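You operate a simulated robot arm through the tools that you are given. There is no shell and no other tool.

Carry out the task below with a simulated robot arm. There is one attempt and no reset: what you move stays moved.

Task
Ready the rewind: shaft air by its card, roller down, shaft brake off.
Fine: fill through the air nozzle on the valve and stand the nozzle back; the roller lever lowers the black roller.

Only the result counts: the job must be done as asked and must still hold three seconds after the hand-in. Knocking over, shifting, dropping, spilling or breaking anything else fails it.

Robot
A 7-joint arm with a two-finger parallel gripper, fixed in place. Base frame: the origin is on the floor under the middle of its stand, x ahead of it, y to its left, z up. Readings come in mm, rad, newtons and seconds.
With the tool pointing down near the work surface it reaches from about 520 to 960 mm from the base axis. Its first joint turns from -2.897 to 2.897 rad. Payload 3.91 kg.
The tool frame sits at the grasp point between the pads (the TCP): z along the fingers, y along the line on which they close. The tips reach 30 mm beyond it. Largest opening 110 mm; finger width 20, thickness 10; the body of the gripper, 48 by 112 mm, starts 55 mm behind the TCP.
Orientation is told as [roll, pitch, yaw] about the base's x, y, z axes, in that order, counted from this pose: with the fingers straight down and closing along the base's y, the tool's x points along the base's -x, its y along +y and its z along -z.

Tools
- The arm moves only by the tool drive_tool. Its argument "series" is a list of rows, each a list of 3 entries, a list of its own where there are three numbers: the shift along the tool's x, y, z in mm, then the turn, a rotation vector about the tool's x, y, z in rad, then the gripper command, from -1 (fully open) to 1 (shut), values between in proportion. In form: [[[x, y, z], [wx, wy, wz], hand], ...]. A call has 1 to 20 rows; each row shifts and turns the commanded pose from where the row before left it, along the tool's axes as they then stand. Rows are played at 5 a second. More than 50 mm and 0.15 rad between two rows, or a gripper value outside its range, and nothing of the call is played. Where a pose cannot be reached the arm comes as near as it can. A force on the tool above 60 N (or 10 N above the force at the start of the call, whichever is more), or a blocked arm, ends the call early, and 0.2 s more pass. Each finger travels about 72 mm/s and halts on what it meets, pressing with about 37 N; the grip force reading is that of the motor and also rises with nothing between the fingers. The clock runs only during rows and for 0.2 s after the last one: add rows that do not move to give the fingers time. It gives the time, the measured TCP pose, the force on the tool (base axes), the opening and the grip force at its end, in the units of the frame above (readings bear some noise), with the torque about the TCP (base axes, N m) and any sound that the robot's microphone picked up.
- Cameras (640 x 400 px; columns grow to the right, rows downward): "scene" is fixed at [58.2, 638.1, 1647.7]; the picture's right is [-0.53, -0.85, 0.00], its down [-0.57, 0.35, -0.74] and it looks along [0.63, -0.39, -0.67] (base axes); focal length 339 px, centre (320, 200). "wrist" rides on the gripper at [72, 17, -103] in the tool frame; the picture's right is [-0.23, 0.97, 0.00], its down [-0.76, -0.18, -0.62] and it looks along [-0.61, -0.14, 0.78] (tool axes); focal length 222 px, centre (320, 200). There is no depth. A picture from a camera that has moved, and an enlarged one, comes with that camera's place and axes in the base frame and with its lens. The place of the scene camera against the robot may be out by one fixed shift of up to 25 mm in any direction.
- get_image(camera): a new picture of that camera. No time passes.
- raise_lower(by): slides the trunk up (or, below 0, down) by that many mm; the arm rides with it, the base frame stays. It gives what a move gives, with no picture.
- close_up(camera, box): a new picture of the part [left, top, right, bottom] of that camera's present view, enlarged. No time passes.
- finish_job(): hands the job in; it is judged then, once.

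Places have to be worked out from the pictures, the camera data and where the tool is seen. Open the gripper and draw the arm clear of the work before you hand the job in, unless the task says otherwise.

The tools are called after ">>>" by a JSON object that holds its "method" and its "body". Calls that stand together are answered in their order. drive_tool: Moves the arm, as the interface text tells. Its arguments: {"type":"object","properties":{"series":{"type":"array","items":{"type":"array"}}},"required":["series"]} The other tools are called the same way: raise_lower (by) moves the trunk up or down; get_image (camera) takes a picture; close_up (camera, box) takes an enlarged picture of a part of a camera's view; finish_job () hands the job in.

At the start:

```text
t: 0.0
tcp_pos: [497.9, 71.4, 1220.3]
ee_rot: [0.001, -0.002, 0.001]
wrist_force: [-0.2, -0.9, 0.4]
wrist_torque: [-0.03, -0.02, 0.02]
opening: 110.1
grip_force: 0.0
trunk travel left (down, up): [-625.0, 57.0]
```

scene: 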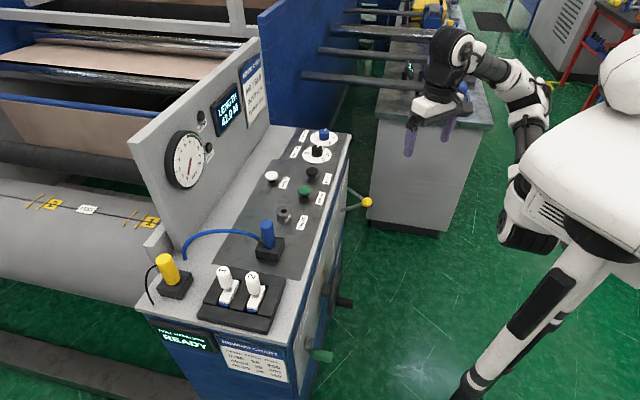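
wrist: 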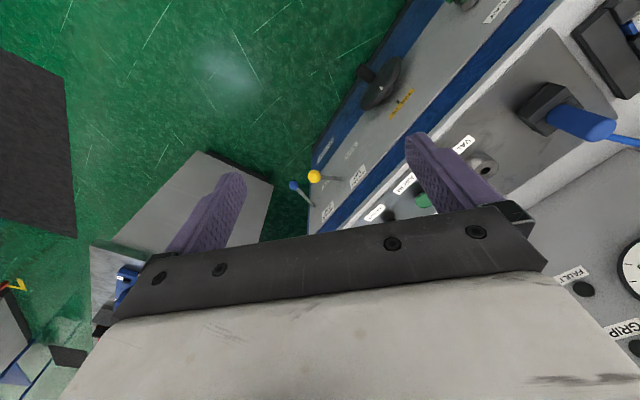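

I'll start by looking closely at the panel, cards and labels in the scene view before moving anything.

>>> {"method": "close_up", "body": {"camera": "scene", "box": [130, 240, 330, 390]}}

>>> {"method": "close_up", "body": {"camera": "scene", "box": [220, 110, 400, 260]}}

>>> {"method": "close_up", "body": {"camera": "scene", "box": [130, 30, 290, 200]}}

>>> {"method": "close_up", "body": {"camera": "wrist", "box": [280, 0, 640, 240]}}

```text
2.67 times, centred on (230, 315) of scene
camera zoom: at [58.2, 638.1, 1647.7], right [-0.53, -0.85, 0.0], down [-0.57, 0.35, -0.74], along [0.63, -0.39, -0.67], focal length 903 px, centre (560, -107)
```

zoom: 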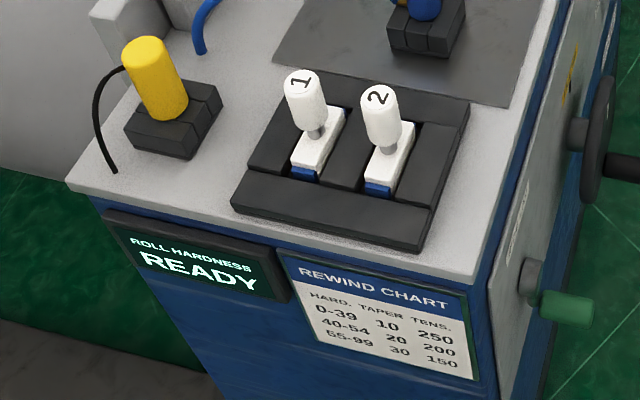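

```text
2.67 times, centred on (310, 185) of scene
camera zoom: at [58.2, 638.1, 1647.7], right [-0.53, -0.85, 0.0], down [-0.57, 0.35, -0.74], along [0.63, -0.39, -0.67], focal length 903 px, centre (347, 240)
```

zoom: 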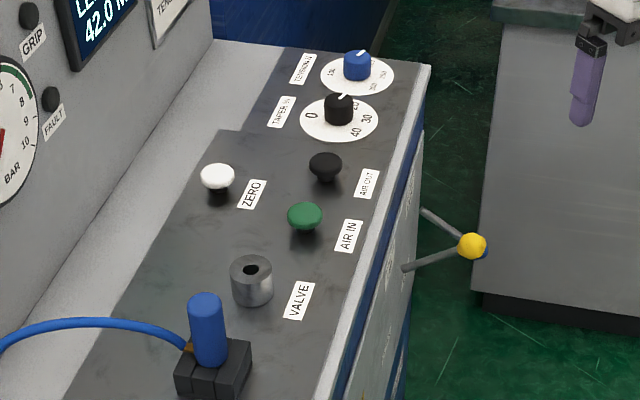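

```text
2.35 times, centred on (210, 115) of scene
camera zoom: at [58.2, 638.1, 1647.7], right [-0.53, -0.85, 0.0], down [-0.57, 0.35, -0.74], along [0.63, -0.39, -0.67], focal length 797 px, centre (579, 400)
```

zoom: 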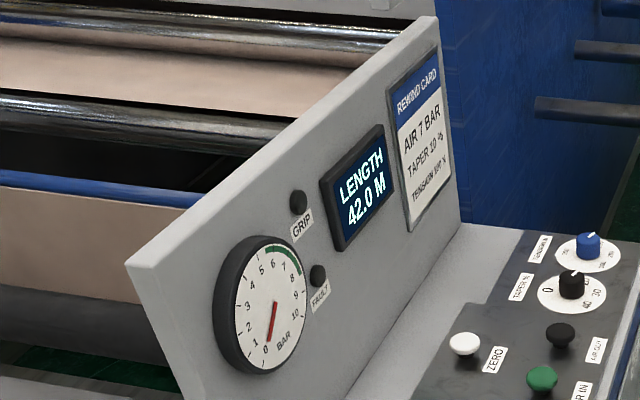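

```text
1.67 times, centred on (460, 120) of wrist
camera zoom: at [424.8, 88.9, 1324.7], right [0.23, 0.97, 0.0], down [0.76, -0.18, 0.62], along [0.61, -0.14, -0.78], focal length 370 px, centre (87, 333)
```

zoom: 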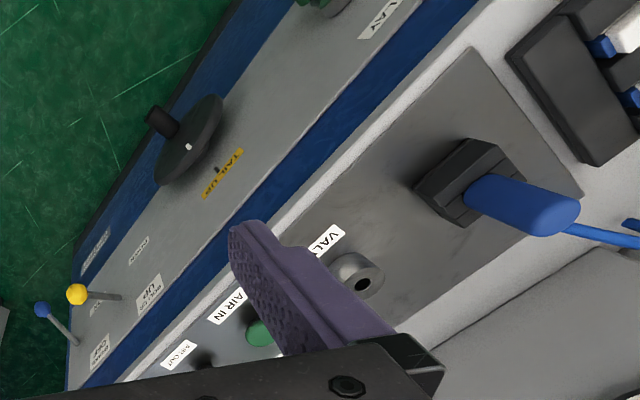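

The console front runs diagonally (about 45°) in front of the robot, with two ball levers on its front face and the nozzle, valve and air buttons on its deck. I'll turn the tool 45° toward the console and lower the trunk to read the front-panel labels.

>>> {"method": "raise_lower", "body": {"by": -200}}

>>> {"method": "drive_tool", "body": {"series": [[[0, 0, 0], [0, 0, -0.13], 0], [[0, 0, 0], [0, 0, -0.13], 0], [[0, 0, 0], [0, 0, -0.13], 0], [[0, 0, 0], [0, 0, -0.13], 0], [[0, 0, 0], [0, 0, -0.13], 0], [[0, 0, 0], [0, 0, -0.135], 0], [[0, 0, 0], [0, 0, 0], 0]]}}

>>> {"method": "get_image", "body": {"camera": "wrist"}}

>>> {"method": "get_image", "body": {"camera": "scene"}}

```text
t: 2.2
tcp_pos: [498.1, 71.3, 1019.6]
ee_rot: [0.0, -0.001, -0.001]
wrist_force: [0.1, 0.5, 0.0]
wrist_torque: [0.01, 0.01, 0.0]
opening: 109.8
grip_force: 0.0
trunk travel left (down, up): [-425.0, 257.0]
```

```text
t: 3.8
tcp_pos: [498.7, 72.0, 1019.2]
ee_rot: [-0.001, 0.001, 0.787]
wrist_force: [0.1, -0.7, 0.3]
wrist_torque: [0.01, 0.01, 0.01]
opening: 55.3
grip_force: 0.1
trunk travel left (down, up): [-425.0, 257.0]
```

```text
taken
camera wrist: at [434.2, 32.5, 1124.7], right [-0.53, 0.85, 0.0], down [0.66, 0.41, 0.62], along [0.53, 0.33, -0.78], focal length 222 px, centre (320, 200)
```

wrist: 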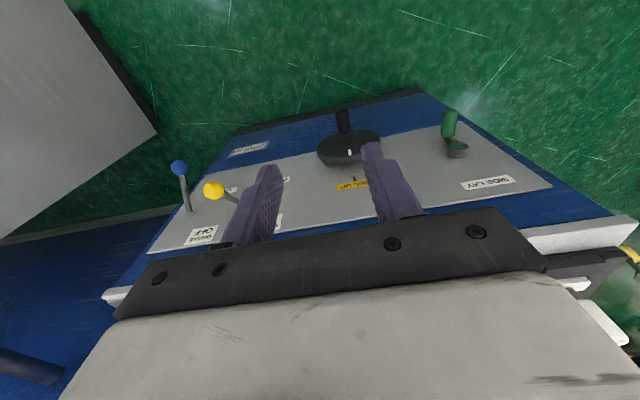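

```text
taken
```

scene: 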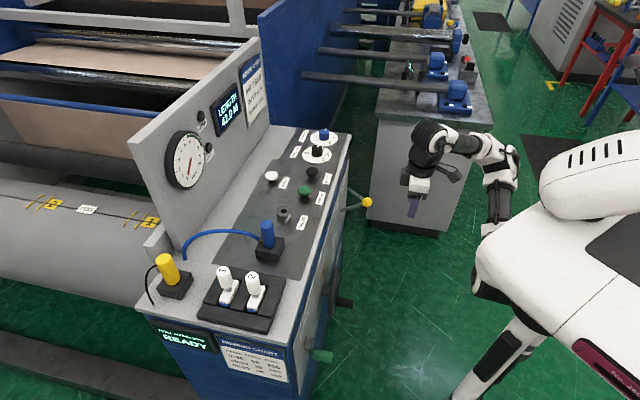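

The front panel is now visible; I'll enlarge the labels near the two levers.

>>> {"method": "close_up", "body": {"camera": "wrist", "box": [130, 120, 330, 280]}}

>>> {"method": "close_up", "body": {"camera": "wrist", "box": [320, 90, 560, 250]}}

```text
2.50 times, centred on (230, 200) of wrist
camera zoom: at [434.2, 32.5, 1124.7], right [-0.53, 0.85, 0.0], down [0.66, 0.41, 0.62], along [0.53, 0.33, -0.78], focal length 555 px, centre (545, 200)
```

zoom: 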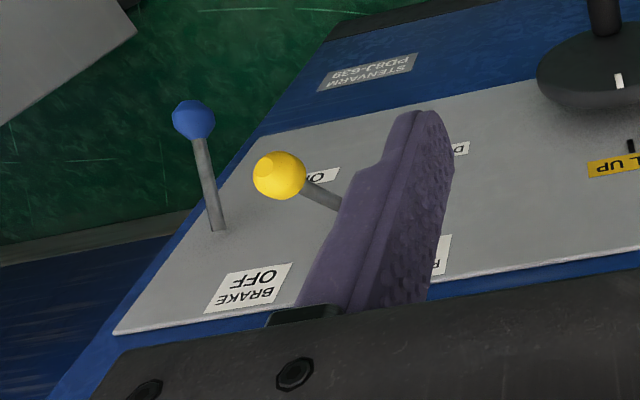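

```text
2.50 times, centred on (440, 170) of wrist
camera zoom: at [434.2, 32.5, 1124.7], right [-0.53, 0.85, 0.0], down [0.66, 0.41, 0.62], along [0.53, 0.33, -0.78], focal length 555 px, centre (20, 275)
```

zoom: 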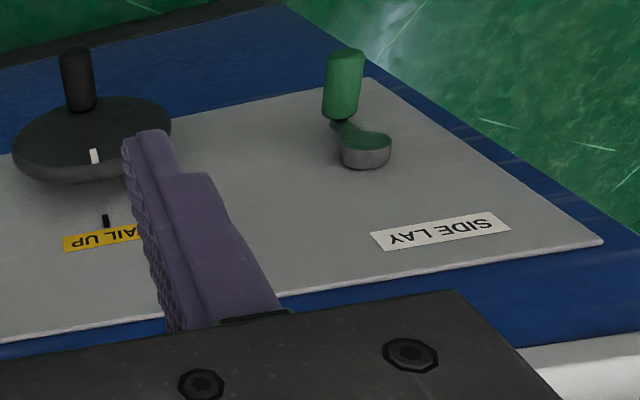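

Blue-ball lever is the brake (OFF at top, ON at bottom); the yellow one seems to be the roller lever but its labels are hidden by a finger. I'll shift sideways to see it unobstructed.

>>> {"method": "drive_tool", "body": {"series": [[[0, -40, 0], [0, 0, 0], 0], [[0, -40, 0], [0, 0, 0], 0], [[0, -40, 0], [0, 0, 0], 0], [[0, -40, 0], [0, 0, 0], 0], [[0, 0, 0], [0, 0, 0], 0]]}}

>>> {"method": "get_image", "body": {"camera": "wrist"}}

>>> {"method": "close_up", "body": {"camera": "wrist", "box": [240, 100, 440, 240]}}

```text
t: 5.0
tcp_pos: [611.8, -41.7, 1018.6]
ee_rot: [0.0, 0.0, 0.784]
wrist_force: [1.0, 0.2, -0.6]
wrist_torque: [0.04, 0.01, 0.0]
opening: 55.0
grip_force: 0.0
trunk travel left (down, up): [-425.0, 257.0]
```

```text
taken
camera wrist: at [547.7, -80.8, 1123.9], right [-0.53, 0.85, 0.0], down [0.66, 0.41, 0.62], along [0.53, 0.33, -0.78], focal length 222 px, centre (320, 200)
```

wrist: 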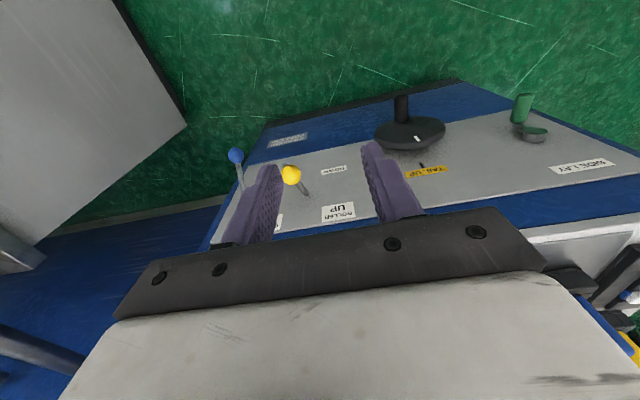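

```text
2.86 times, centred on (340, 170) of wrist
camera zoom: at [547.7, -80.8, 1123.9], right [-0.53, 0.85, 0.0], down [0.66, 0.41, 0.62], along [0.53, 0.33, -0.78], focal length 635 px, centre (263, 286)
```

zoom: 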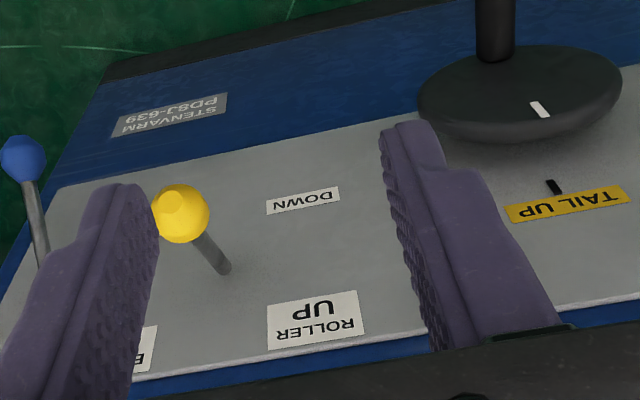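

Yellow = ROLLER, now up (ball ≈ (764,-9,771)); blue = BRAKE, now down at ON (ball ≈ (883,-122,619)). Next I'll raise the trunk and move over the deck to see the nozzle, valve, buttons, gauge and card.

>>> {"method": "raise_lower", "body": {"by": 200}}

>>> {"method": "drive_tool", "body": {"series": [[[-29, 39, 0], [0, 0, 0], 0], [[-29, 39, 0], [0, 0, 0], 0], [[-29, 39, 0], [0, 0, 0], 0], [[-29, 39, 0], [0, 0, 0], 0], [[-29, 39, 0], [0, 0, 0], 0], [[-29, 39, 0], [0, 0, 0], 0], [[-29, 39, 0], [0, 0, 0], 0], [[0, 0, 0], [0, 0, 0], 0]]}}

>>> {"method": "get_image", "body": {"camera": "wrist"}}

>>> {"method": "get_image", "body": {"camera": "scene"}}

```text
t: 7.1
tcp_pos: [611.8, -41.9, 1220.6]
ee_rot: [-0.001, 0.0, 0.786]
wrist_force: [-0.3, 0.5, 0.1]
wrist_torque: [0.0, 0.01, 0.01]
opening: 55.0
grip_force: 0.1
trunk travel left (down, up): [-625.0, 57.0]
```

```text
t: 8.9
tcp_pos: [562.7, 295.9, 1221.1]
ee_rot: [-0.001, 0.0, 0.785]
wrist_force: [0.4, 0.4, 0.3]
wrist_torque: [-0.02, 0.04, 0.0]
opening: 54.9
grip_force: 0.0
trunk travel left (down, up): [-625.0, 57.0]
```

```text
taken
camera wrist: at [497.9, 256.9, 1325.1], right [-0.53, 0.85, 0.0], down [0.66, 0.41, 0.62], along [0.53, 0.33, -0.78], focal length 222 px, centre (320, 200)
```

wrist: 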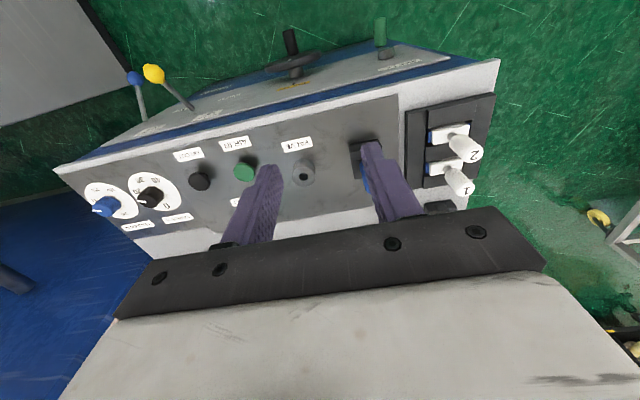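

```text
taken
```

scene: 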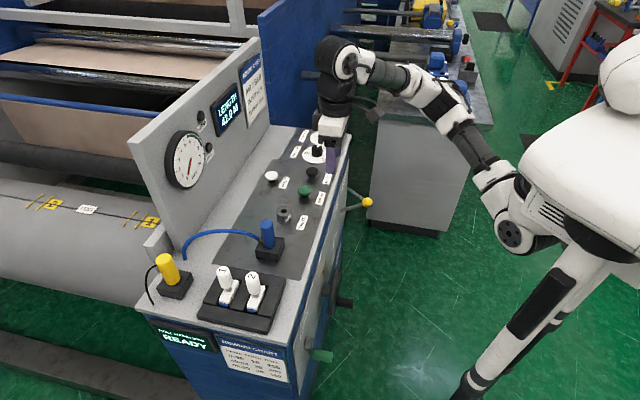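

The deck is in view but fingers hide the nozzle; I'll open the gripper fully and enlarge.

>>> {"method": "drive_tool", "body": {"series": [[[0, 30, 0], [0, 0, 0], -1], [[20, 30, 0], [0, 0, 0], -1], [[20, 0, 0], [0, 0, 0], -1], [[0, 0, 0], [0, 0, 0], -1]]}}

>>> {"method": "get_image", "body": {"camera": "wrist"}}

>>> {"method": "close_up", "body": {"camera": "wrist", "box": [200, 60, 440, 220]}}

>>> {"method": "close_up", "body": {"camera": "scene", "box": [200, 50, 280, 130]}}

>>> {"method": "close_up", "body": {"camera": "scene", "box": [150, 110, 230, 200]}}

```text
t: 9.9
tcp_pos: [491.1, 309.0, 1219.3]
ee_rot: [-0.001, 0.0, 0.786]
wrist_force: [1.2, 0.5, 0.1]
wrist_torque: [-0.01, -0.01, 0.01]
opening: 109.9
grip_force: 0.0
trunk travel left (down, up): [-625.0, 57.0]
```

```text
taken
camera wrist: at [426.9, 270.4, 1324.1], right [-0.53, 0.85, 0.0], down [0.66, 0.41, 0.62], along [0.53, 0.33, -0.78], focal length 222 px, centre (320, 200)
```

wrist: 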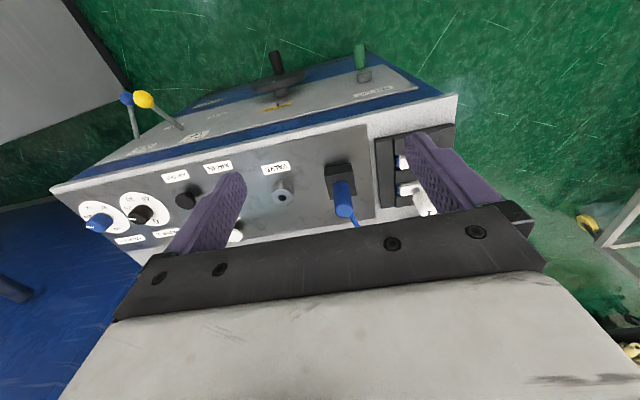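

```text
2.50 times, centred on (320, 140) of wrist
camera zoom: at [426.9, 270.4, 1324.1], right [-0.53, 0.85, 0.0], down [0.66, 0.41, 0.62], along [0.53, 0.33, -0.78], focal length 555 px, centre (320, 350)
```

zoom: 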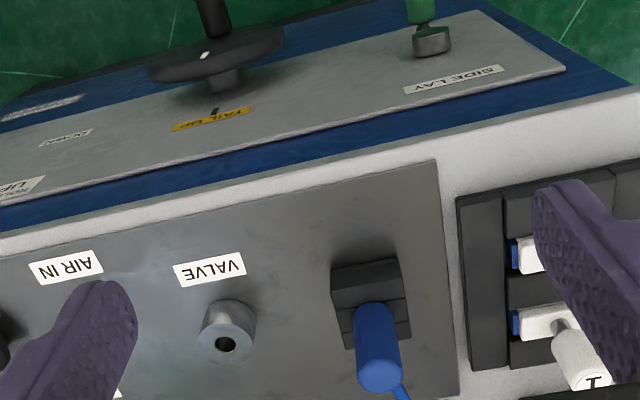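

```text
5.00 times, centred on (240, 90) of scene
camera zoom: at [58.2, 638.1, 1647.7], right [-0.53, -0.85, 0.0], down [-0.57, 0.35, -0.74], along [0.63, -0.39, -0.67], focal length 1693 px, centre (720, 750)
```

zoom: 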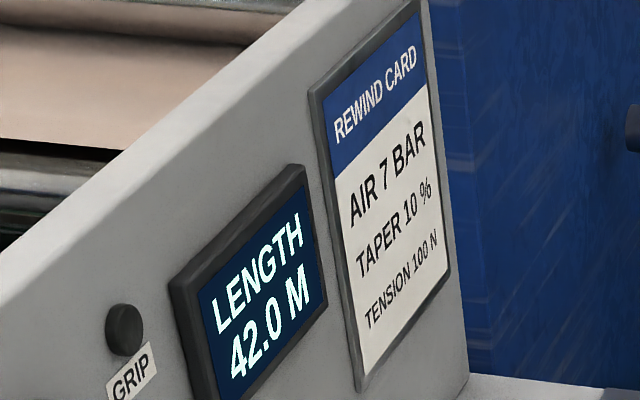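

```text
4.44 times, centred on (190, 155) of scene
camera zoom: at [58.2, 638.1, 1647.7], right [-0.53, -0.85, 0.0], down [-0.57, 0.35, -0.74], along [0.63, -0.39, -0.67], focal length 1505 px, centre (898, 400)
```

zoom: 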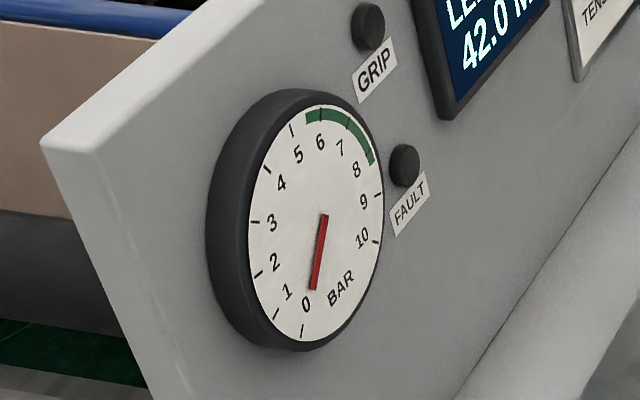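

Card reads AIR 7 BAR; the gauge stands at 0. Nozzle top ≈ (623,443,1035), valve top ≈ (723,355,945). I'll tilt the tool forward so the wrist camera sees the nozzle, stand and valve from the side.

>>> {"method": "drive_tool", "body": {"series": [[[0, 0, 0], [0, -0.13, 0], -1], [[0, 0, 0], [0, -0.13, 0], -1], [[0, 0, 0], [0, -0.13, 0], -1], [[0, 0, 0], [0, -0.13, 0], -1], [[0, 0, 0], [0, 0, 0], -1]]}}

>>> {"method": "get_image", "body": {"camera": "wrist"}}

>>> {"method": "close_up", "body": {"camera": "wrist", "box": [220, 40, 420, 180]}}

```text
t: 11.1
tcp_pos: [492.6, 309.8, 1218.9]
ee_rot: [-0.001, -0.521, 0.784]
wrist_force: [-0.7, -0.2, 1.1]
wrist_torque: [0.0, -0.03, 0.04]
opening: 109.8
grip_force: 0.1
trunk travel left (down, up): [-625.0, 57.0]
```

```text
taken
camera wrist: at [397.8, 241.0, 1274.1], right [-0.55, 0.83, 0.11], down [0.37, 0.12, 0.92], along [0.75, 0.55, -0.38], focal length 222 px, centre (320, 200)
```

wrist: 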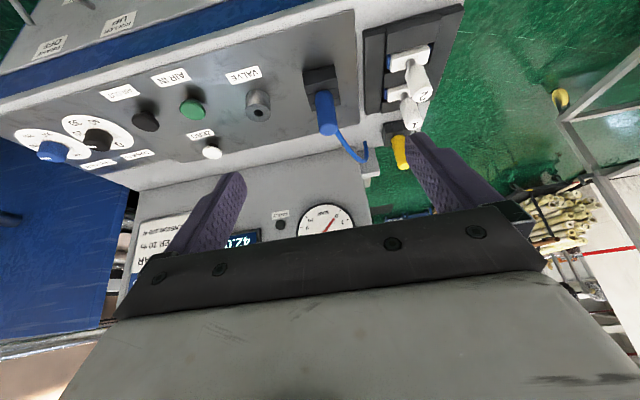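

```text
2.86 times, centred on (320, 110) of wrist
camera zoom: at [397.8, 241.0, 1274.1], right [-0.55, 0.83, 0.11], down [0.37, 0.12, 0.92], along [0.75, 0.55, -0.38], focal length 635 px, centre (320, 457)
```

zoom: 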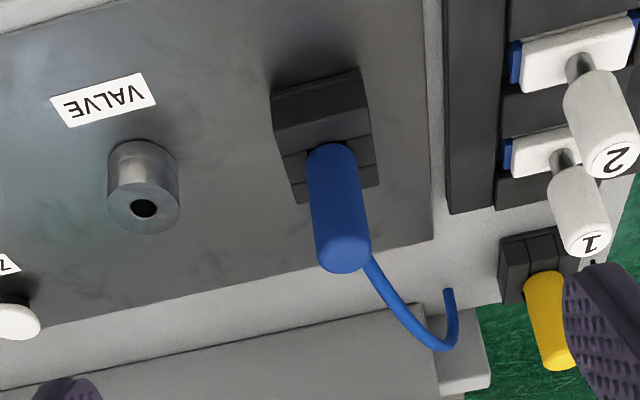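

The hose leaves the nozzle on its far side, so closing the fingers along the console (yaw 45°) keeps clear of it. I'll straighten the tool and move to above the nozzle (about (631,450), z 1120) with open fingers.

>>> {"method": "drive_tool", "body": {"series": [[[0, 0, 0], [0, 0.13, 0], -1], [[0, 0, 0], [0, 0.13, 0], -1], [[0, 0, 0], [0, 0.13, 0], -1], [[0, 0, 0], [0, 0.131, 0], -1], [[-40, 0, 0], [0, 0, 0], -1], [[-40, 0, 0], [0, 0, 0], -1], [[-40, 0, 0], [0, 0, 0], -1], [[-40, 0, 0], [0, 0, 0], -1], [[-20, 0, 0], [0, 0, 0], -1], [[0, 0, 0], [0, 0, 0], -1]]}}

>>> {"method": "get_image", "body": {"camera": "wrist"}}

>>> {"method": "close_up", "body": {"camera": "scene", "box": [180, 130, 340, 280]}}

```text
t: 13.3
tcp_pos: [618.8, 436.0, 1218.5]
ee_rot: [0.001, 0.0, 0.786]
wrist_force: [0.1, 0.0, 0.0]
wrist_torque: [0.01, -0.01, 0.02]
opening: 109.8
grip_force: 0.0
trunk travel left (down, up): [-625.0, 57.0]
```

```text
taken
camera wrist: at [555.2, 397.6, 1323.6], right [-0.53, 0.85, 0.0], down [0.66, 0.41, 0.62], along [0.53, 0.33, -0.78], focal length 222 px, centre (320, 200)
```

wrist: 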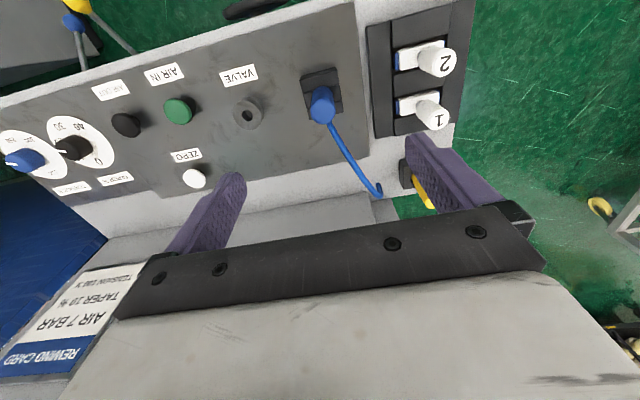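

```text
2.67 times, centred on (260, 205) of scene
camera zoom: at [58.2, 638.1, 1647.7], right [-0.53, -0.85, 0.0], down [-0.57, 0.35, -0.74], along [0.63, -0.39, -0.67], focal length 903 px, centre (480, 187)
```

zoom: 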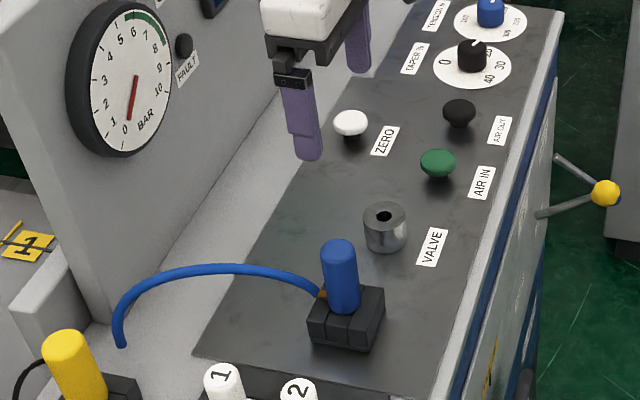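

From here I'll enlarge the wrist view to pin down the nozzle, valve and button positions.

>>> {"method": "close_up", "body": {"camera": "wrist", "box": [200, 50, 400, 190]}}

>>> {"method": "close_up", "body": {"camera": "wrist", "box": [80, 50, 280, 190]}}

```text
2.86 times, centred on (300, 120) of wrist
camera zoom: at [555.2, 397.6, 1323.6], right [-0.53, 0.85, 0.0], down [0.66, 0.41, 0.62], along [0.53, 0.33, -0.78], focal length 635 px, centre (377, 429)
```

zoom: 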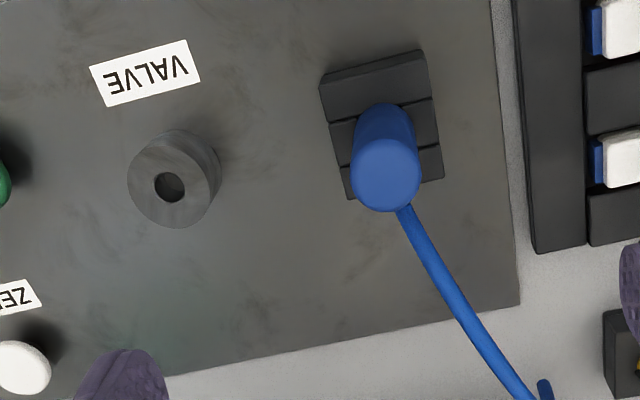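

```text
2.86 times, centred on (180, 120) of wrist
camera zoom: at [555.2, 397.6, 1323.6], right [-0.53, 0.85, 0.0], down [0.66, 0.41, 0.62], along [0.53, 0.33, -0.78], focal length 635 px, centre (720, 429)
```

zoom: 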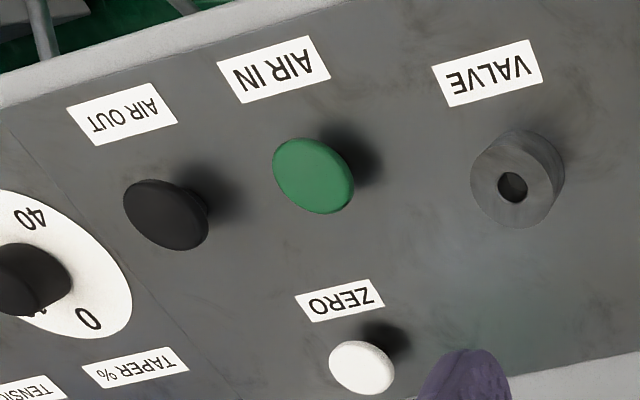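

Triangulated: nozzle axis ≈ (631.4,450.5), top z≈1017, Ø≈31; valve top ≈ (723,358,942). I'll centre over the nozzle and descend partway with the fingers about 75 mm apart, then check.

>>> {"method": "drive_tool", "body": {"series": [[[-19, 1.3, 0], [0, 0, 0], -0.36], [[0, 0, 40], [0, 0, 0], -0.36], [[0, 0, 40], [0, 0, 0], -0.36], [[0, 0, 40], [0, 0, 0], -0.36], [[0, 0, 30], [0, 0, 0], -0.36], [[0, 0, 0], [0, 0, 0], -0.36], [[0, 0, 0], [0, 0, 0], -0.36]]}}

>>> {"method": "get_image", "body": {"camera": "wrist"}}

>>> {"method": "close_up", "body": {"camera": "scene", "box": [180, 130, 340, 280]}}

```text
t: 14.9
tcp_pos: [630.6, 450.4, 1067.5]
ee_rot: [0.0, 0.002, 0.786]
wrist_force: [0.1, -0.1, 0.7]
wrist_torque: [-0.01, 0.01, -0.03]
opening: 74.8
grip_force: 0.1
trunk travel left (down, up): [-625.0, 57.0]
```

```text
taken
camera wrist: at [566.7, 412.6, 1173.0], right [-0.53, 0.85, 0.0], down [0.66, 0.41, 0.62], along [0.53, 0.33, -0.78], focal length 222 px, centre (320, 200)
```

wrist: 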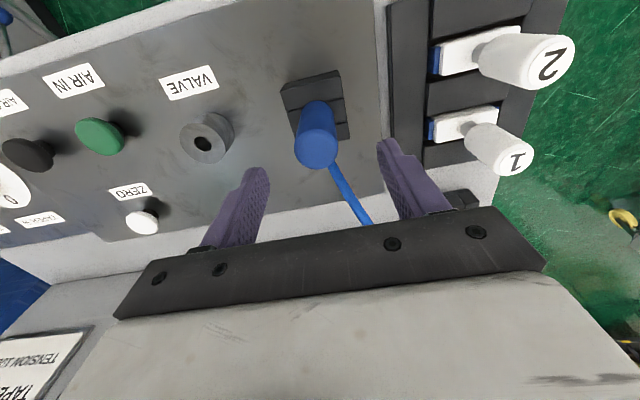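

```text
2.67 times, centred on (260, 205) of scene
camera zoom: at [58.2, 638.1, 1647.7], right [-0.53, -0.85, 0.0], down [-0.57, 0.35, -0.74], along [0.63, -0.39, -0.67], focal length 903 px, centre (480, 187)
```

zoom: 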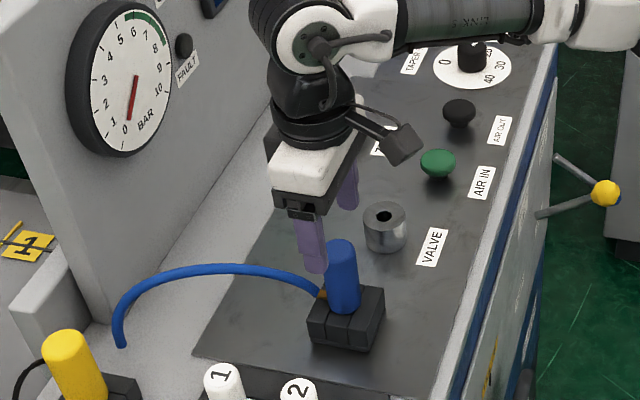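

The nozzle top sits right on the tool axis in the wrist view. I'll descend to z≈992 and close.

>>> {"method": "drive_tool", "body": {"series": [[[0, 0, 30], [0, 0, 0], -0.36], [[0, 0, 30], [0, 0, 0], -0.36], [[0, 0, 15], [0, 0, 0], -0.36], [[0, 0, 0], [0, 0, 0], -0.36]]}}

>>> {"method": "close_up", "body": {"camera": "scene", "box": [180, 130, 340, 280]}}

>>> {"method": "get_image", "body": {"camera": "wrist"}}

```text
t: 15.9
tcp_pos: [631.7, 450.9, 994.5]
ee_rot: [0.0, 0.0, 0.786]
wrist_force: [-0.1, 0.6, -0.4]
wrist_torque: [0.01, -0.01, -0.02]
opening: 74.6
grip_force: 0.0
trunk travel left (down, up): [-625.0, 57.0]
```

```text
2.67 times, centred on (260, 205) of scene
camera zoom: at [58.2, 638.1, 1647.7], right [-0.53, -0.85, 0.0], down [-0.57, 0.35, -0.74], along [0.63, -0.39, -0.67], focal length 903 px, centre (480, 187)
```

zoom: 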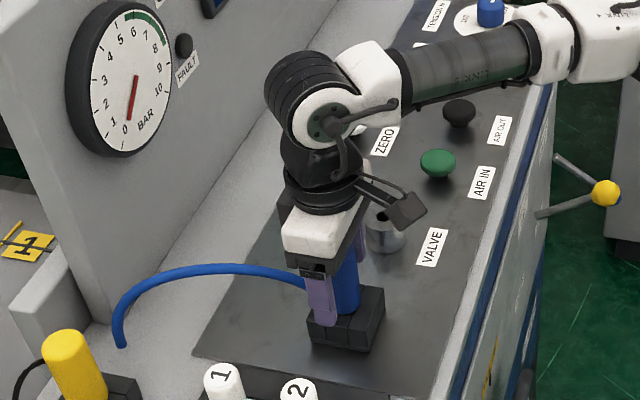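

```text
taken
camera wrist: at [566.9, 412.5, 1098.7], right [-0.53, 0.85, 0.0], down [0.66, 0.41, 0.62], along [0.53, 0.33, -0.78], focal length 222 px, centre (320, 200)
```

wrist: 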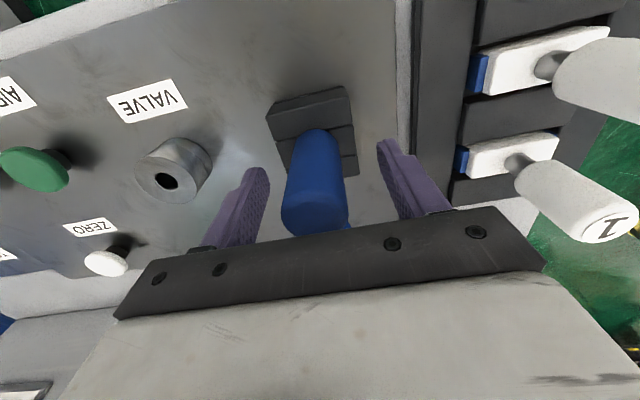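

The nozzle is between the fingers with clear space both sides. Closing now.

>>> {"method": "drive_tool", "body": {"series": [[[0, 0, 0], [0, 0, 0], 1], [[0, 0, 0], [0, 0, 0], 1], [[0, 0, 0], [0, 0, 0], 1], [[0, 0, 0], [0, 0, 0], 1], [[0, 0, 0], [0, 0, 0], 1]]}}

>>> {"method": "get_image", "body": {"camera": "wrist"}}

```text
t: 17.1
tcp_pos: [631.1, 450.6, 994.5]
ee_rot: [0.0, -0.001, 0.785]
wrist_force: [0.4, -1.2, 0.2]
wrist_torque: [-0.06, -0.07, 0.0]
opening: 33.5
grip_force: 36.7
trunk travel left (down, up): [-625.0, 57.0]
```

```text
taken
camera wrist: at [567.0, 412.4, 1098.9], right [-0.53, 0.85, 0.0], down [0.66, 0.41, 0.62], along [0.53, 0.33, -0.78], focal length 222 px, centre (320, 200)
```

wrist: 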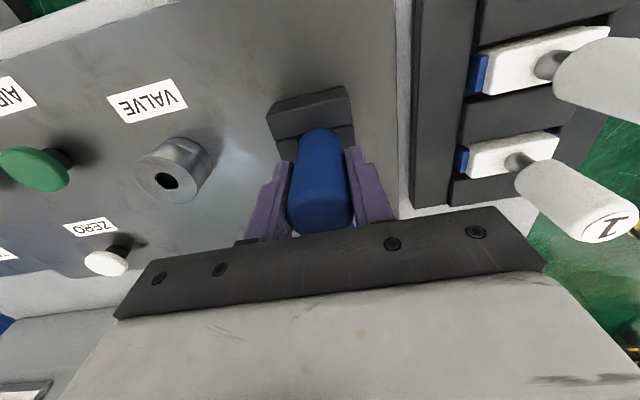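

Gripped (33.5 mm, 36.7 N) with little side force; the seated pose to return to is TCP (631.2,450.7,994.5). I'll lift straight up and look at the nozzle's tip.

>>> {"method": "drive_tool", "body": {"series": [[[0, 0, -15], [0, 0, 0], 1], [[0, 0, -20], [0, 0, 0], 1], [[0, 0, -30], [0, 0, 0], 1], [[0, 0, -30], [0, 0, 0], 1], [[0, 0, 0], [0, 0, 0], 1]]}}

>>> {"method": "close_up", "body": {"camera": "scene", "box": [200, 150, 320, 270]}}

>>> {"method": "get_image", "body": {"camera": "wrist"}}

```text
t: 18.3
tcp_pos: [631.5, 450.2, 1088.7]
ee_rot: [-0.001, 0.001, 0.785]
wrist_force: [-0.1, -0.5, -2.6]
wrist_torque: [0.02, -0.02, -0.01]
opening: 33.4
grip_force: 36.8
trunk travel left (down, up): [-625.0, 57.0]
```

```text
3.33 times, centred on (260, 210) of scene
camera zoom: at [58.2, 638.1, 1647.7], right [-0.53, -0.85, 0.0], down [-0.57, 0.35, -0.74], along [0.63, -0.39, -0.67], focal length 1129 px, centre (520, 167)
```

zoom: 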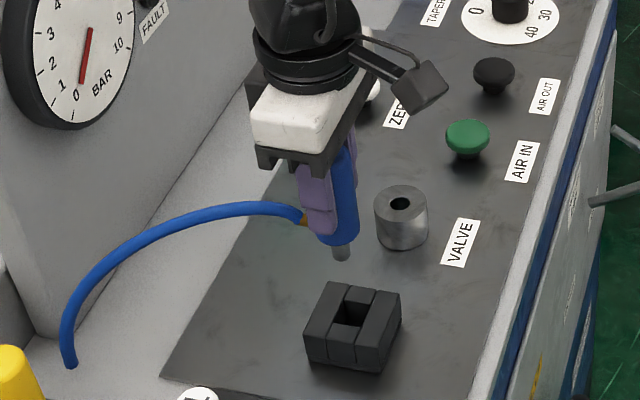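

```text
taken
camera wrist: at [567.2, 412.1, 1194.2], right [-0.53, 0.85, 0.0], down [0.66, 0.41, 0.62], along [0.53, 0.33, -0.78], focal length 222 px, centre (320, 200)
```

wrist: 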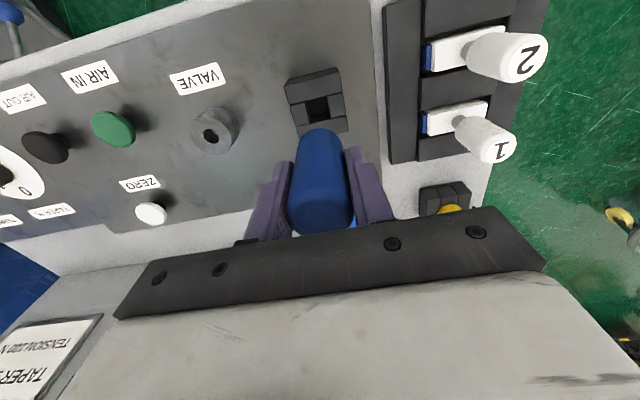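

The nozzle has a slim grey tip under a shoulder, and the stand has a square socket; on the valve the tip must enter the hole. I'll zoom in to measure the stand socket and valve hole relative to the tool axis.

>>> {"method": "close_up", "body": {"camera": "wrist", "box": [270, 50, 370, 140]}}

>>> {"method": "close_up", "body": {"camera": "wrist", "box": [170, 90, 250, 170]}}

>>> {"method": "close_up", "body": {"camera": "scene", "box": [245, 185, 305, 245]}}

```text
4.44 times, centred on (320, 95) of wrist
camera zoom: at [567.2, 412.1, 1194.2], right [-0.53, 0.85, 0.0], down [0.66, 0.41, 0.62], along [0.53, 0.33, -0.78], focal length 987 px, centre (320, 667)
```

zoom: 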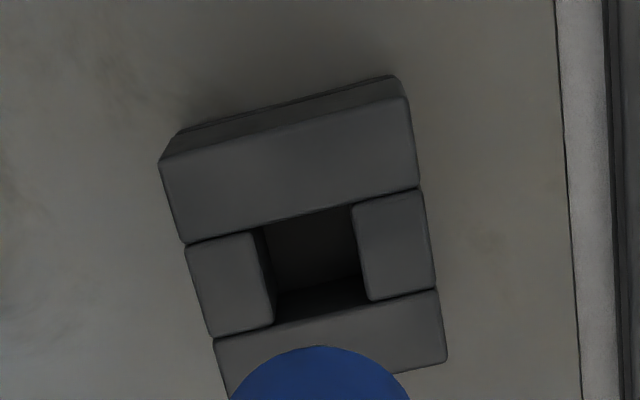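

```text
5.00 times, centred on (210, 130) of wrist
camera zoom: at [567.2, 412.1, 1194.2], right [-0.53, 0.85, 0.0], down [0.66, 0.41, 0.62], along [0.53, 0.33, -0.78], focal length 1111 px, centre (870, 550)
```

zoom: 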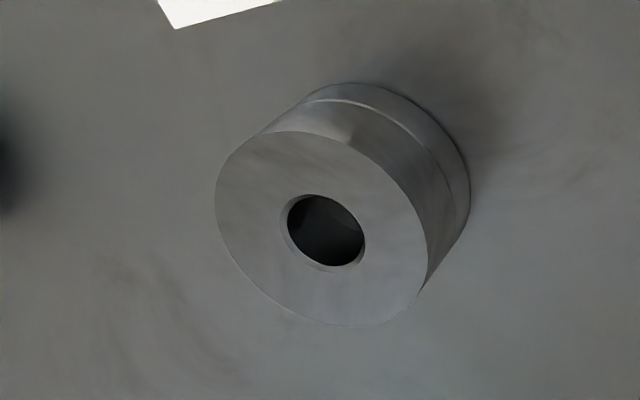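

```text
6.67 times, centred on (275, 215) of scene
camera zoom: at [58.2, 638.1, 1647.7], right [-0.53, -0.85, 0.0], down [-0.57, 0.35, -0.74], along [0.63, -0.39, -0.67], focal length 2258 px, centre (620, 100)
```

zoom: 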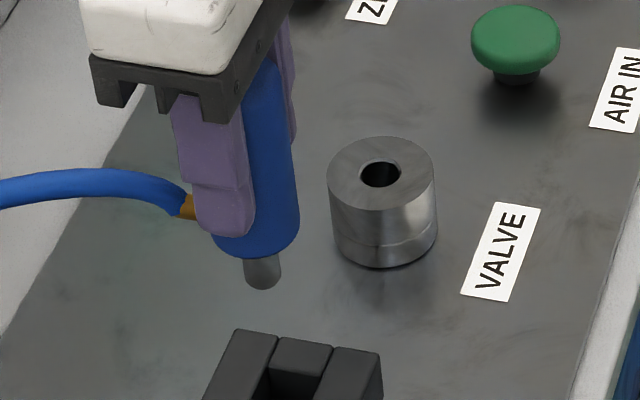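

Tip Ø≈13–14 mm, valve hole ≈17 mm, so alignment must be within ~1.5 mm. I'll carry the nozzle at this height to over the valve (shift −130 mm along tool y) and then measure again.

>>> {"method": "drive_tool", "body": {"series": [[[0, -30, 0], [0, 0, 0], 1], [[0, -35, 0], [0, 0, 0], 1], [[0, -35, 0], [0, 0, 0], 1], [[0, -30, 0], [0, 0, 0], 1], [[0, 0, 0], [0, 0, 0], 1], [[0, 0, 0], [0, 0, 0], 1]]}}

>>> {"method": "get_image", "body": {"camera": "wrist"}}

>>> {"method": "close_up", "body": {"camera": "wrist", "box": [270, 50, 370, 140]}}

>>> {"method": "close_up", "body": {"camera": "scene", "box": [245, 165, 305, 225]}}

>>> {"method": "close_up", "body": {"camera": "scene", "box": [130, 130, 330, 270]}}

```text
t: 19.7
tcp_pos: [721.8, 359.0, 1089.5]
ee_rot: [0.002, 0.001, 0.785]
wrist_force: [0.4, 0.1, -2.0]
wrist_torque: [-0.01, -0.02, -0.01]
opening: 33.4
grip_force: 36.7
trunk travel left (down, up): [-625.0, 57.0]
```

```text
taken
camera wrist: at [658.6, 319.7, 1194.0], right [-0.53, 0.85, 0.0], down [0.66, 0.41, 0.62], along [0.53, 0.33, -0.78], focal length 222 px, centre (320, 200)
```

wrist: 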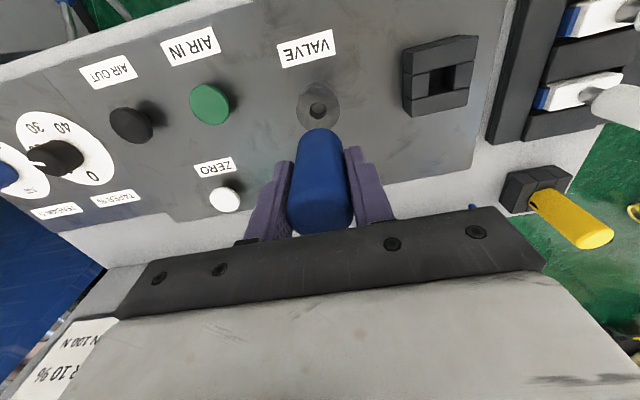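

```text
4.44 times, centred on (320, 95) of wrist
camera zoom: at [658.6, 319.7, 1194.0], right [-0.53, 0.85, 0.0], down [0.66, 0.41, 0.62], along [0.53, 0.33, -0.78], focal length 987 px, centre (320, 667)
```

zoom: 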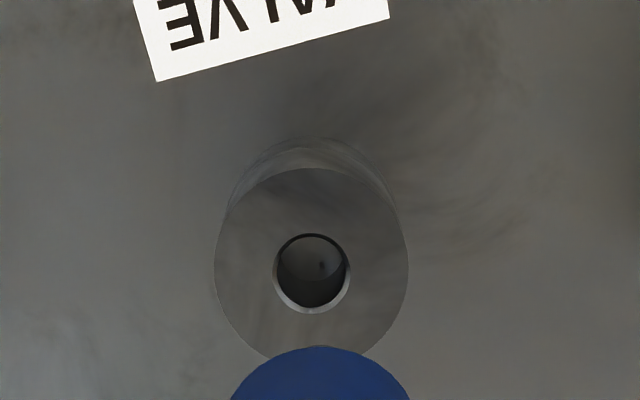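

```text
6.67 times, centred on (275, 195) of scene
camera zoom: at [58.2, 638.1, 1647.7], right [-0.53, -0.85, 0.0], down [-0.57, 0.35, -0.74], along [0.63, -0.39, -0.67], focal length 2258 px, centre (620, 233)
```

zoom: 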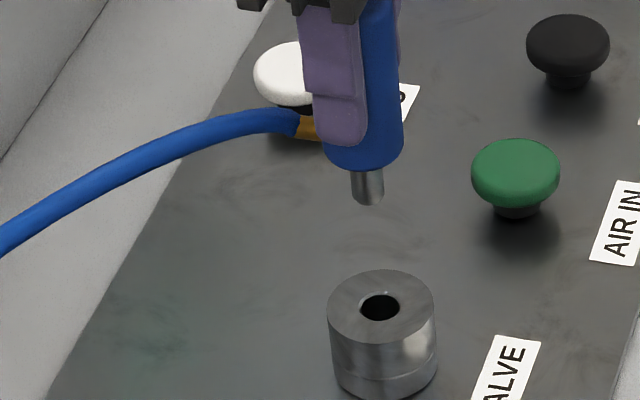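

```text
2.86 times, centred on (230, 200) of scene
camera zoom: at [58.2, 638.1, 1647.7], right [-0.53, -0.85, 0.0], down [-0.57, 0.35, -0.74], along [0.63, -0.39, -0.67], focal length 968 px, centre (577, 200)
```

zoom: 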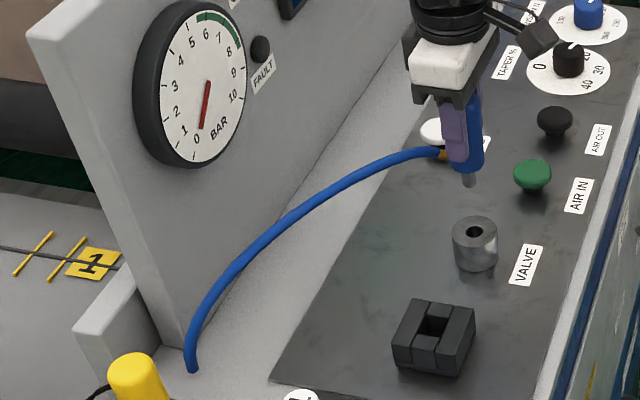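

Scene view says the nozzle is in line with the hole across the view, while the wrist view suggests the hole is about 2 mm toward −y of the nozzle axis. I'll take finer zooms to settle this before lowering.

>>> {"method": "close_up", "body": {"camera": "scene", "box": [268, 172, 298, 202]}}

>>> {"method": "close_up", "body": {"camera": "scene", "box": [268, 192, 298, 222]}}

>>> {"method": "close_up", "body": {"camera": "wrist", "box": [290, 80, 350, 140]}}

>>> {"method": "close_up", "body": {"camera": "wrist", "box": [280, 180, 360, 240]}}

>>> {"method": "close_up", "body": {"camera": "wrist", "box": [390, 30, 490, 120]}}

```text
13.33 times, centred on (283, 187) of scene
camera zoom: at [58.2, 638.1, 1647.7], right [-0.53, -0.85, 0.0], down [-0.57, 0.35, -0.74], along [0.63, -0.39, -0.67], focal length 4516 px, centre (813, 373)
```

zoom: 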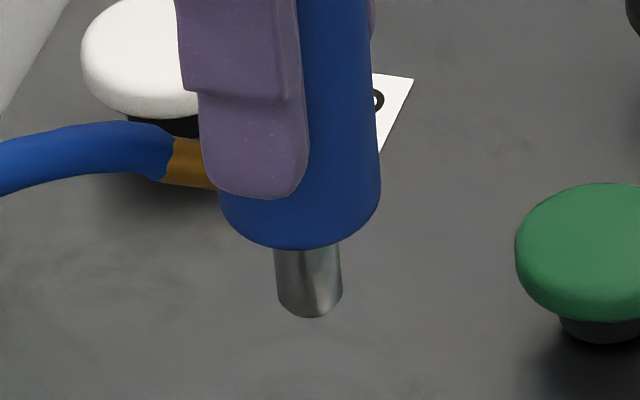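

```text
13.33 times, centred on (283, 207) of scene
camera zoom: at [58.2, 638.1, 1647.7], right [-0.53, -0.85, 0.0], down [-0.57, 0.35, -0.74], along [0.63, -0.39, -0.67], focal length 4516 px, centre (813, 107)
```

zoom: 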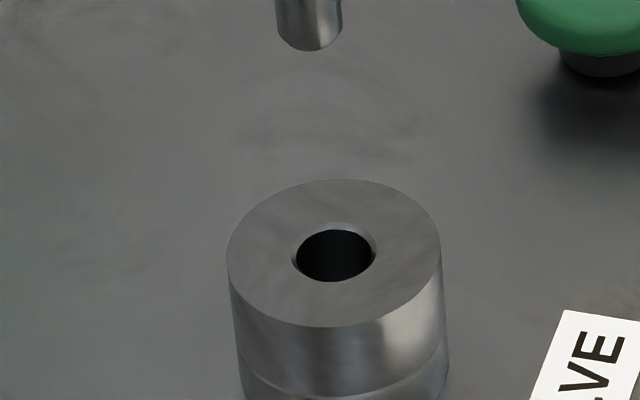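

```text
6.67 times, centred on (320, 110) of wrist
camera zoom: at [658.6, 319.7, 1194.0], right [-0.53, 0.85, 0.0], down [0.66, 0.41, 0.62], along [0.53, 0.33, -0.78], focal length 1481 px, centre (320, 800)
```

zoom: 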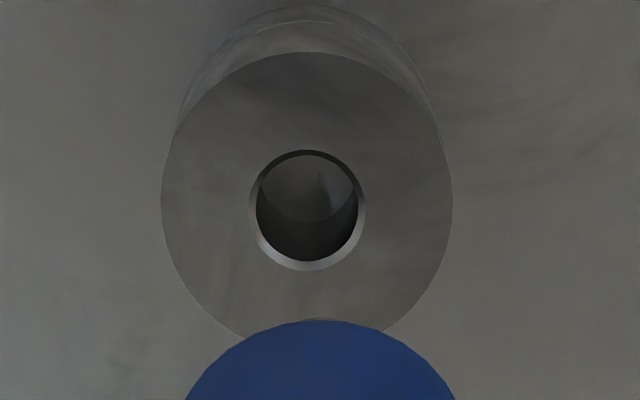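

```text
6.67 times, centred on (320, 210) of wrist
camera zoom: at [658.6, 319.7, 1194.0], right [-0.53, 0.85, 0.0], down [0.66, 0.41, 0.62], along [0.53, 0.33, -0.78], focal length 1481 px, centre (320, 133)
```

zoom: 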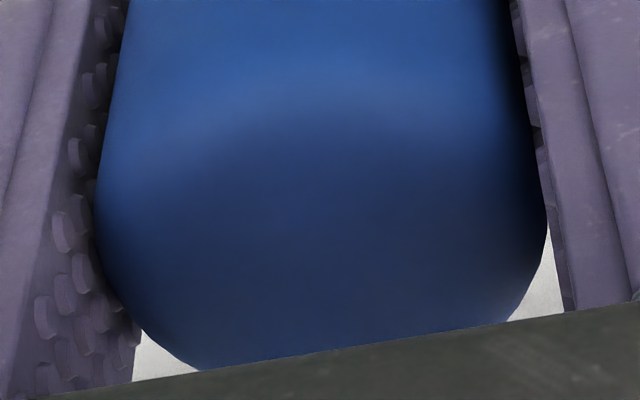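

```text
4.44 times, centred on (440, 75) of wrist
camera zoom: at [658.6, 319.7, 1194.0], right [-0.53, 0.85, 0.0], down [0.66, 0.41, 0.62], along [0.53, 0.33, -0.78], focal length 987 px, centre (-213, 756)
```

zoom: 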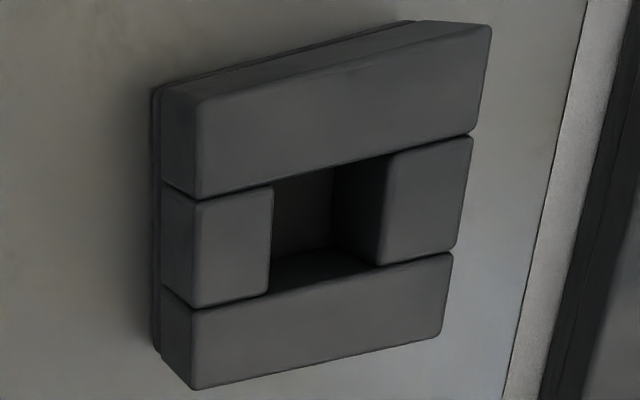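

Solving both views: the nozzle must shift about −2.4 mm along tool y (console direction) and ~0 in depth; seated TCP height should be ≈996. I'll make that correction and lower until the tip is just above the hole.

>>> {"method": "drive_tool", "body": {"series": [[[0, -2.4, 0], [0, 0, 0], 1], [[0, 0, 30], [0, 0, 0], 1], [[0, 0, 25], [0, 0, 0], 1], [[0, 0, 0], [0, 0, 0], 1], [[0, 0, 0], [0, 0, 0], 1]]}}

>>> {"method": "close_up", "body": {"camera": "scene", "box": [268, 187, 298, 217]}}

>>> {"method": "get_image", "body": {"camera": "wrist"}}

```text
t: 20.9
tcp_pos: [724.6, 357.3, 1034.0]
ee_rot: [0.0, 0.002, 0.785]
wrist_force: [-0.5, 0.3, -1.6]
wrist_torque: [-0.01, -0.02, 0.04]
opening: 33.6
grip_force: 36.8
trunk travel left (down, up): [-625.0, 57.0]
```

```text
13.33 times, centred on (283, 202) of scene
camera zoom: at [58.2, 638.1, 1647.7], right [-0.53, -0.85, 0.0], down [-0.57, 0.35, -0.74], along [0.63, -0.39, -0.67], focal length 4516 px, centre (813, 173)
```

zoom: 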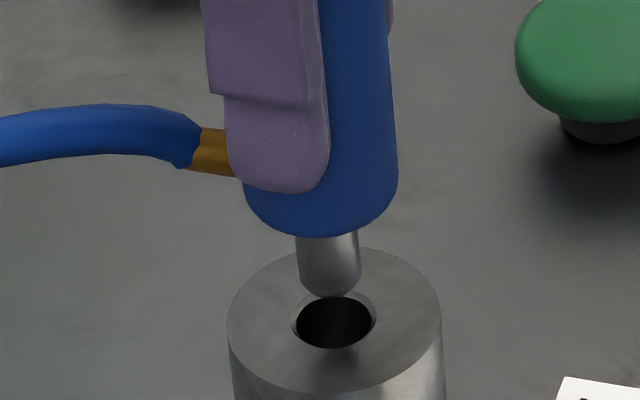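

```text
taken
camera wrist: at [660.6, 318.4, 1138.6], right [-0.53, 0.85, 0.0], down [0.66, 0.41, 0.62], along [0.53, 0.33, -0.78], focal length 222 px, centre (320, 200)
```

wrist: 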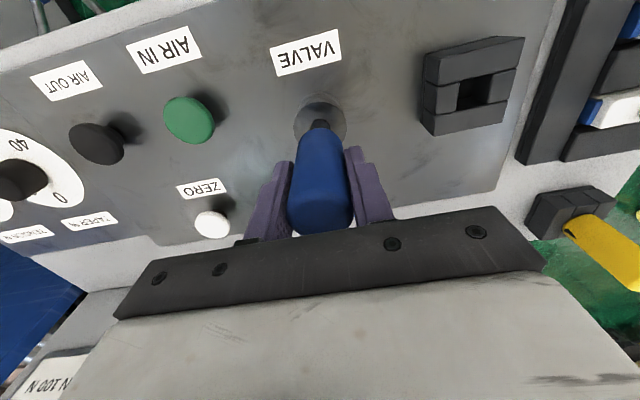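

Aligned across the scene view. I'll check the other direction in a wrist zoom, where the tip and the hole are now both visible.

>>> {"method": "close_up", "body": {"camera": "wrist", "box": [290, 85, 350, 145]}}

```text
6.67 times, centred on (320, 115) of wrist
camera zoom: at [660.6, 318.4, 1138.6], right [-0.53, 0.85, 0.0], down [0.66, 0.41, 0.62], along [0.53, 0.33, -0.78], focal length 1481 px, centre (320, 767)
```

zoom: 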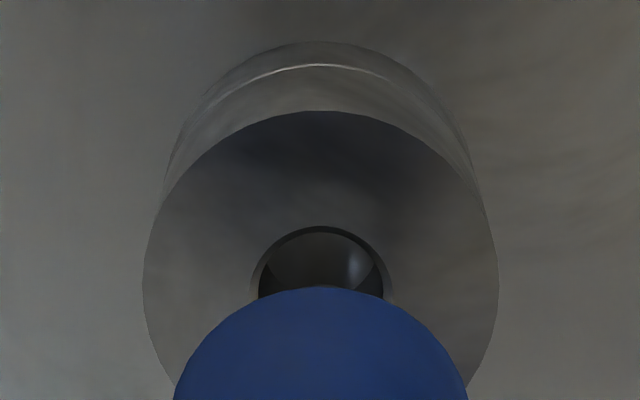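

Both views now show the tip centred over the hole. I'll lower slowly in small steps toward seating, watching force.

>>> {"method": "drive_tool", "body": {"series": [[[0, 0, 4], [0, 0, 0], 1], [[0, 0, 4], [0, 0, 0], 1], [[0, 0, 4], [0, 0, 0], 1], [[0, 0, 4], [0, 0, 0], 1], [[0, 0, 0], [0, 0, 0], 1]]}}

>>> {"method": "close_up", "body": {"camera": "scene", "box": [268, 187, 298, 217]}}

```text
t: 22.1
tcp_pos: [724.9, 358.1, 1018.2]
ee_rot: [-0.001, 0.002, 0.784]
wrist_force: [-0.3, 0.3, -1.7]
wrist_torque: [0.02, -0.03, 0.0]
opening: 33.4
grip_force: 37.0
trunk travel left (down, up): [-625.0, 57.0]
```

```text
13.33 times, centred on (283, 202) of scene
camera zoom: at [58.2, 638.1, 1647.7], right [-0.53, -0.85, 0.0], down [-0.57, 0.35, -0.74], along [0.63, -0.39, -0.67], focal length 4516 px, centre (813, 173)
```

zoom: 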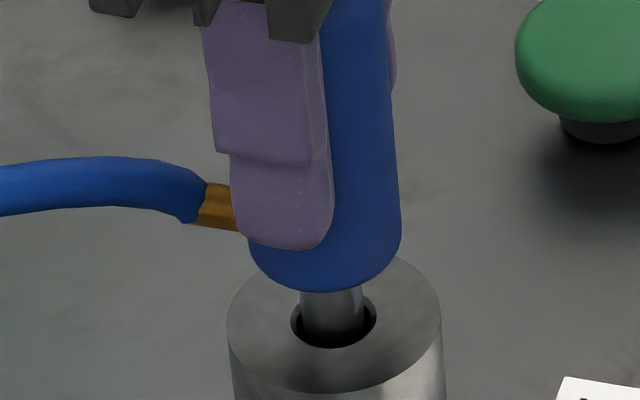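

The tip is in the hole with no side force. Continuing down to near the shoulder.

>>> {"method": "drive_tool", "body": {"series": [[[0, 0, 4], [0, 0, 0], 1], [[0, 0, 4], [0, 0, 0], 1], [[0, 0, 4], [0, 0, 0], 1], [[0, 0, 4], [0, 0, 0], 1], [[0, 0, 0], [0, 0, 0], 1]]}}

>>> {"method": "close_up", "body": {"camera": "scene", "box": [268, 187, 298, 217]}}

```text
t: 23.3
tcp_pos: [722.9, 356.6, 1001.0]
ee_rot: [0.0, 0.003, 0.786]
wrist_force: [-0.2, -0.2, -3.1]
wrist_torque: [0.02, 0.02, -0.01]
opening: 33.3
grip_force: 36.8
trunk travel left (down, up): [-625.0, 57.0]
```

```text
13.33 times, centred on (283, 202) of scene
camera zoom: at [58.2, 638.1, 1647.7], right [-0.53, -0.85, 0.0], down [-0.57, 0.35, -0.74], along [0.63, -0.39, -0.67], focal length 4516 px, centre (813, 173)
```

zoom: 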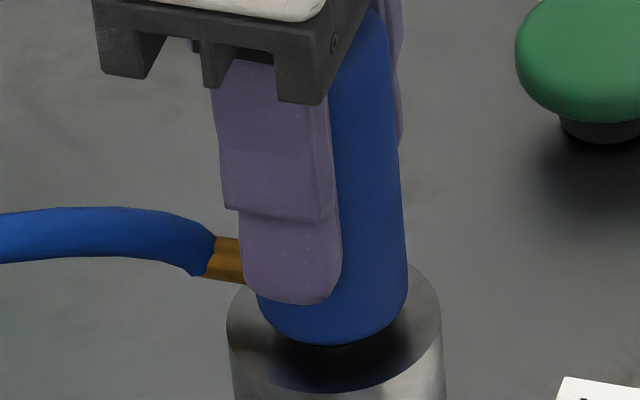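

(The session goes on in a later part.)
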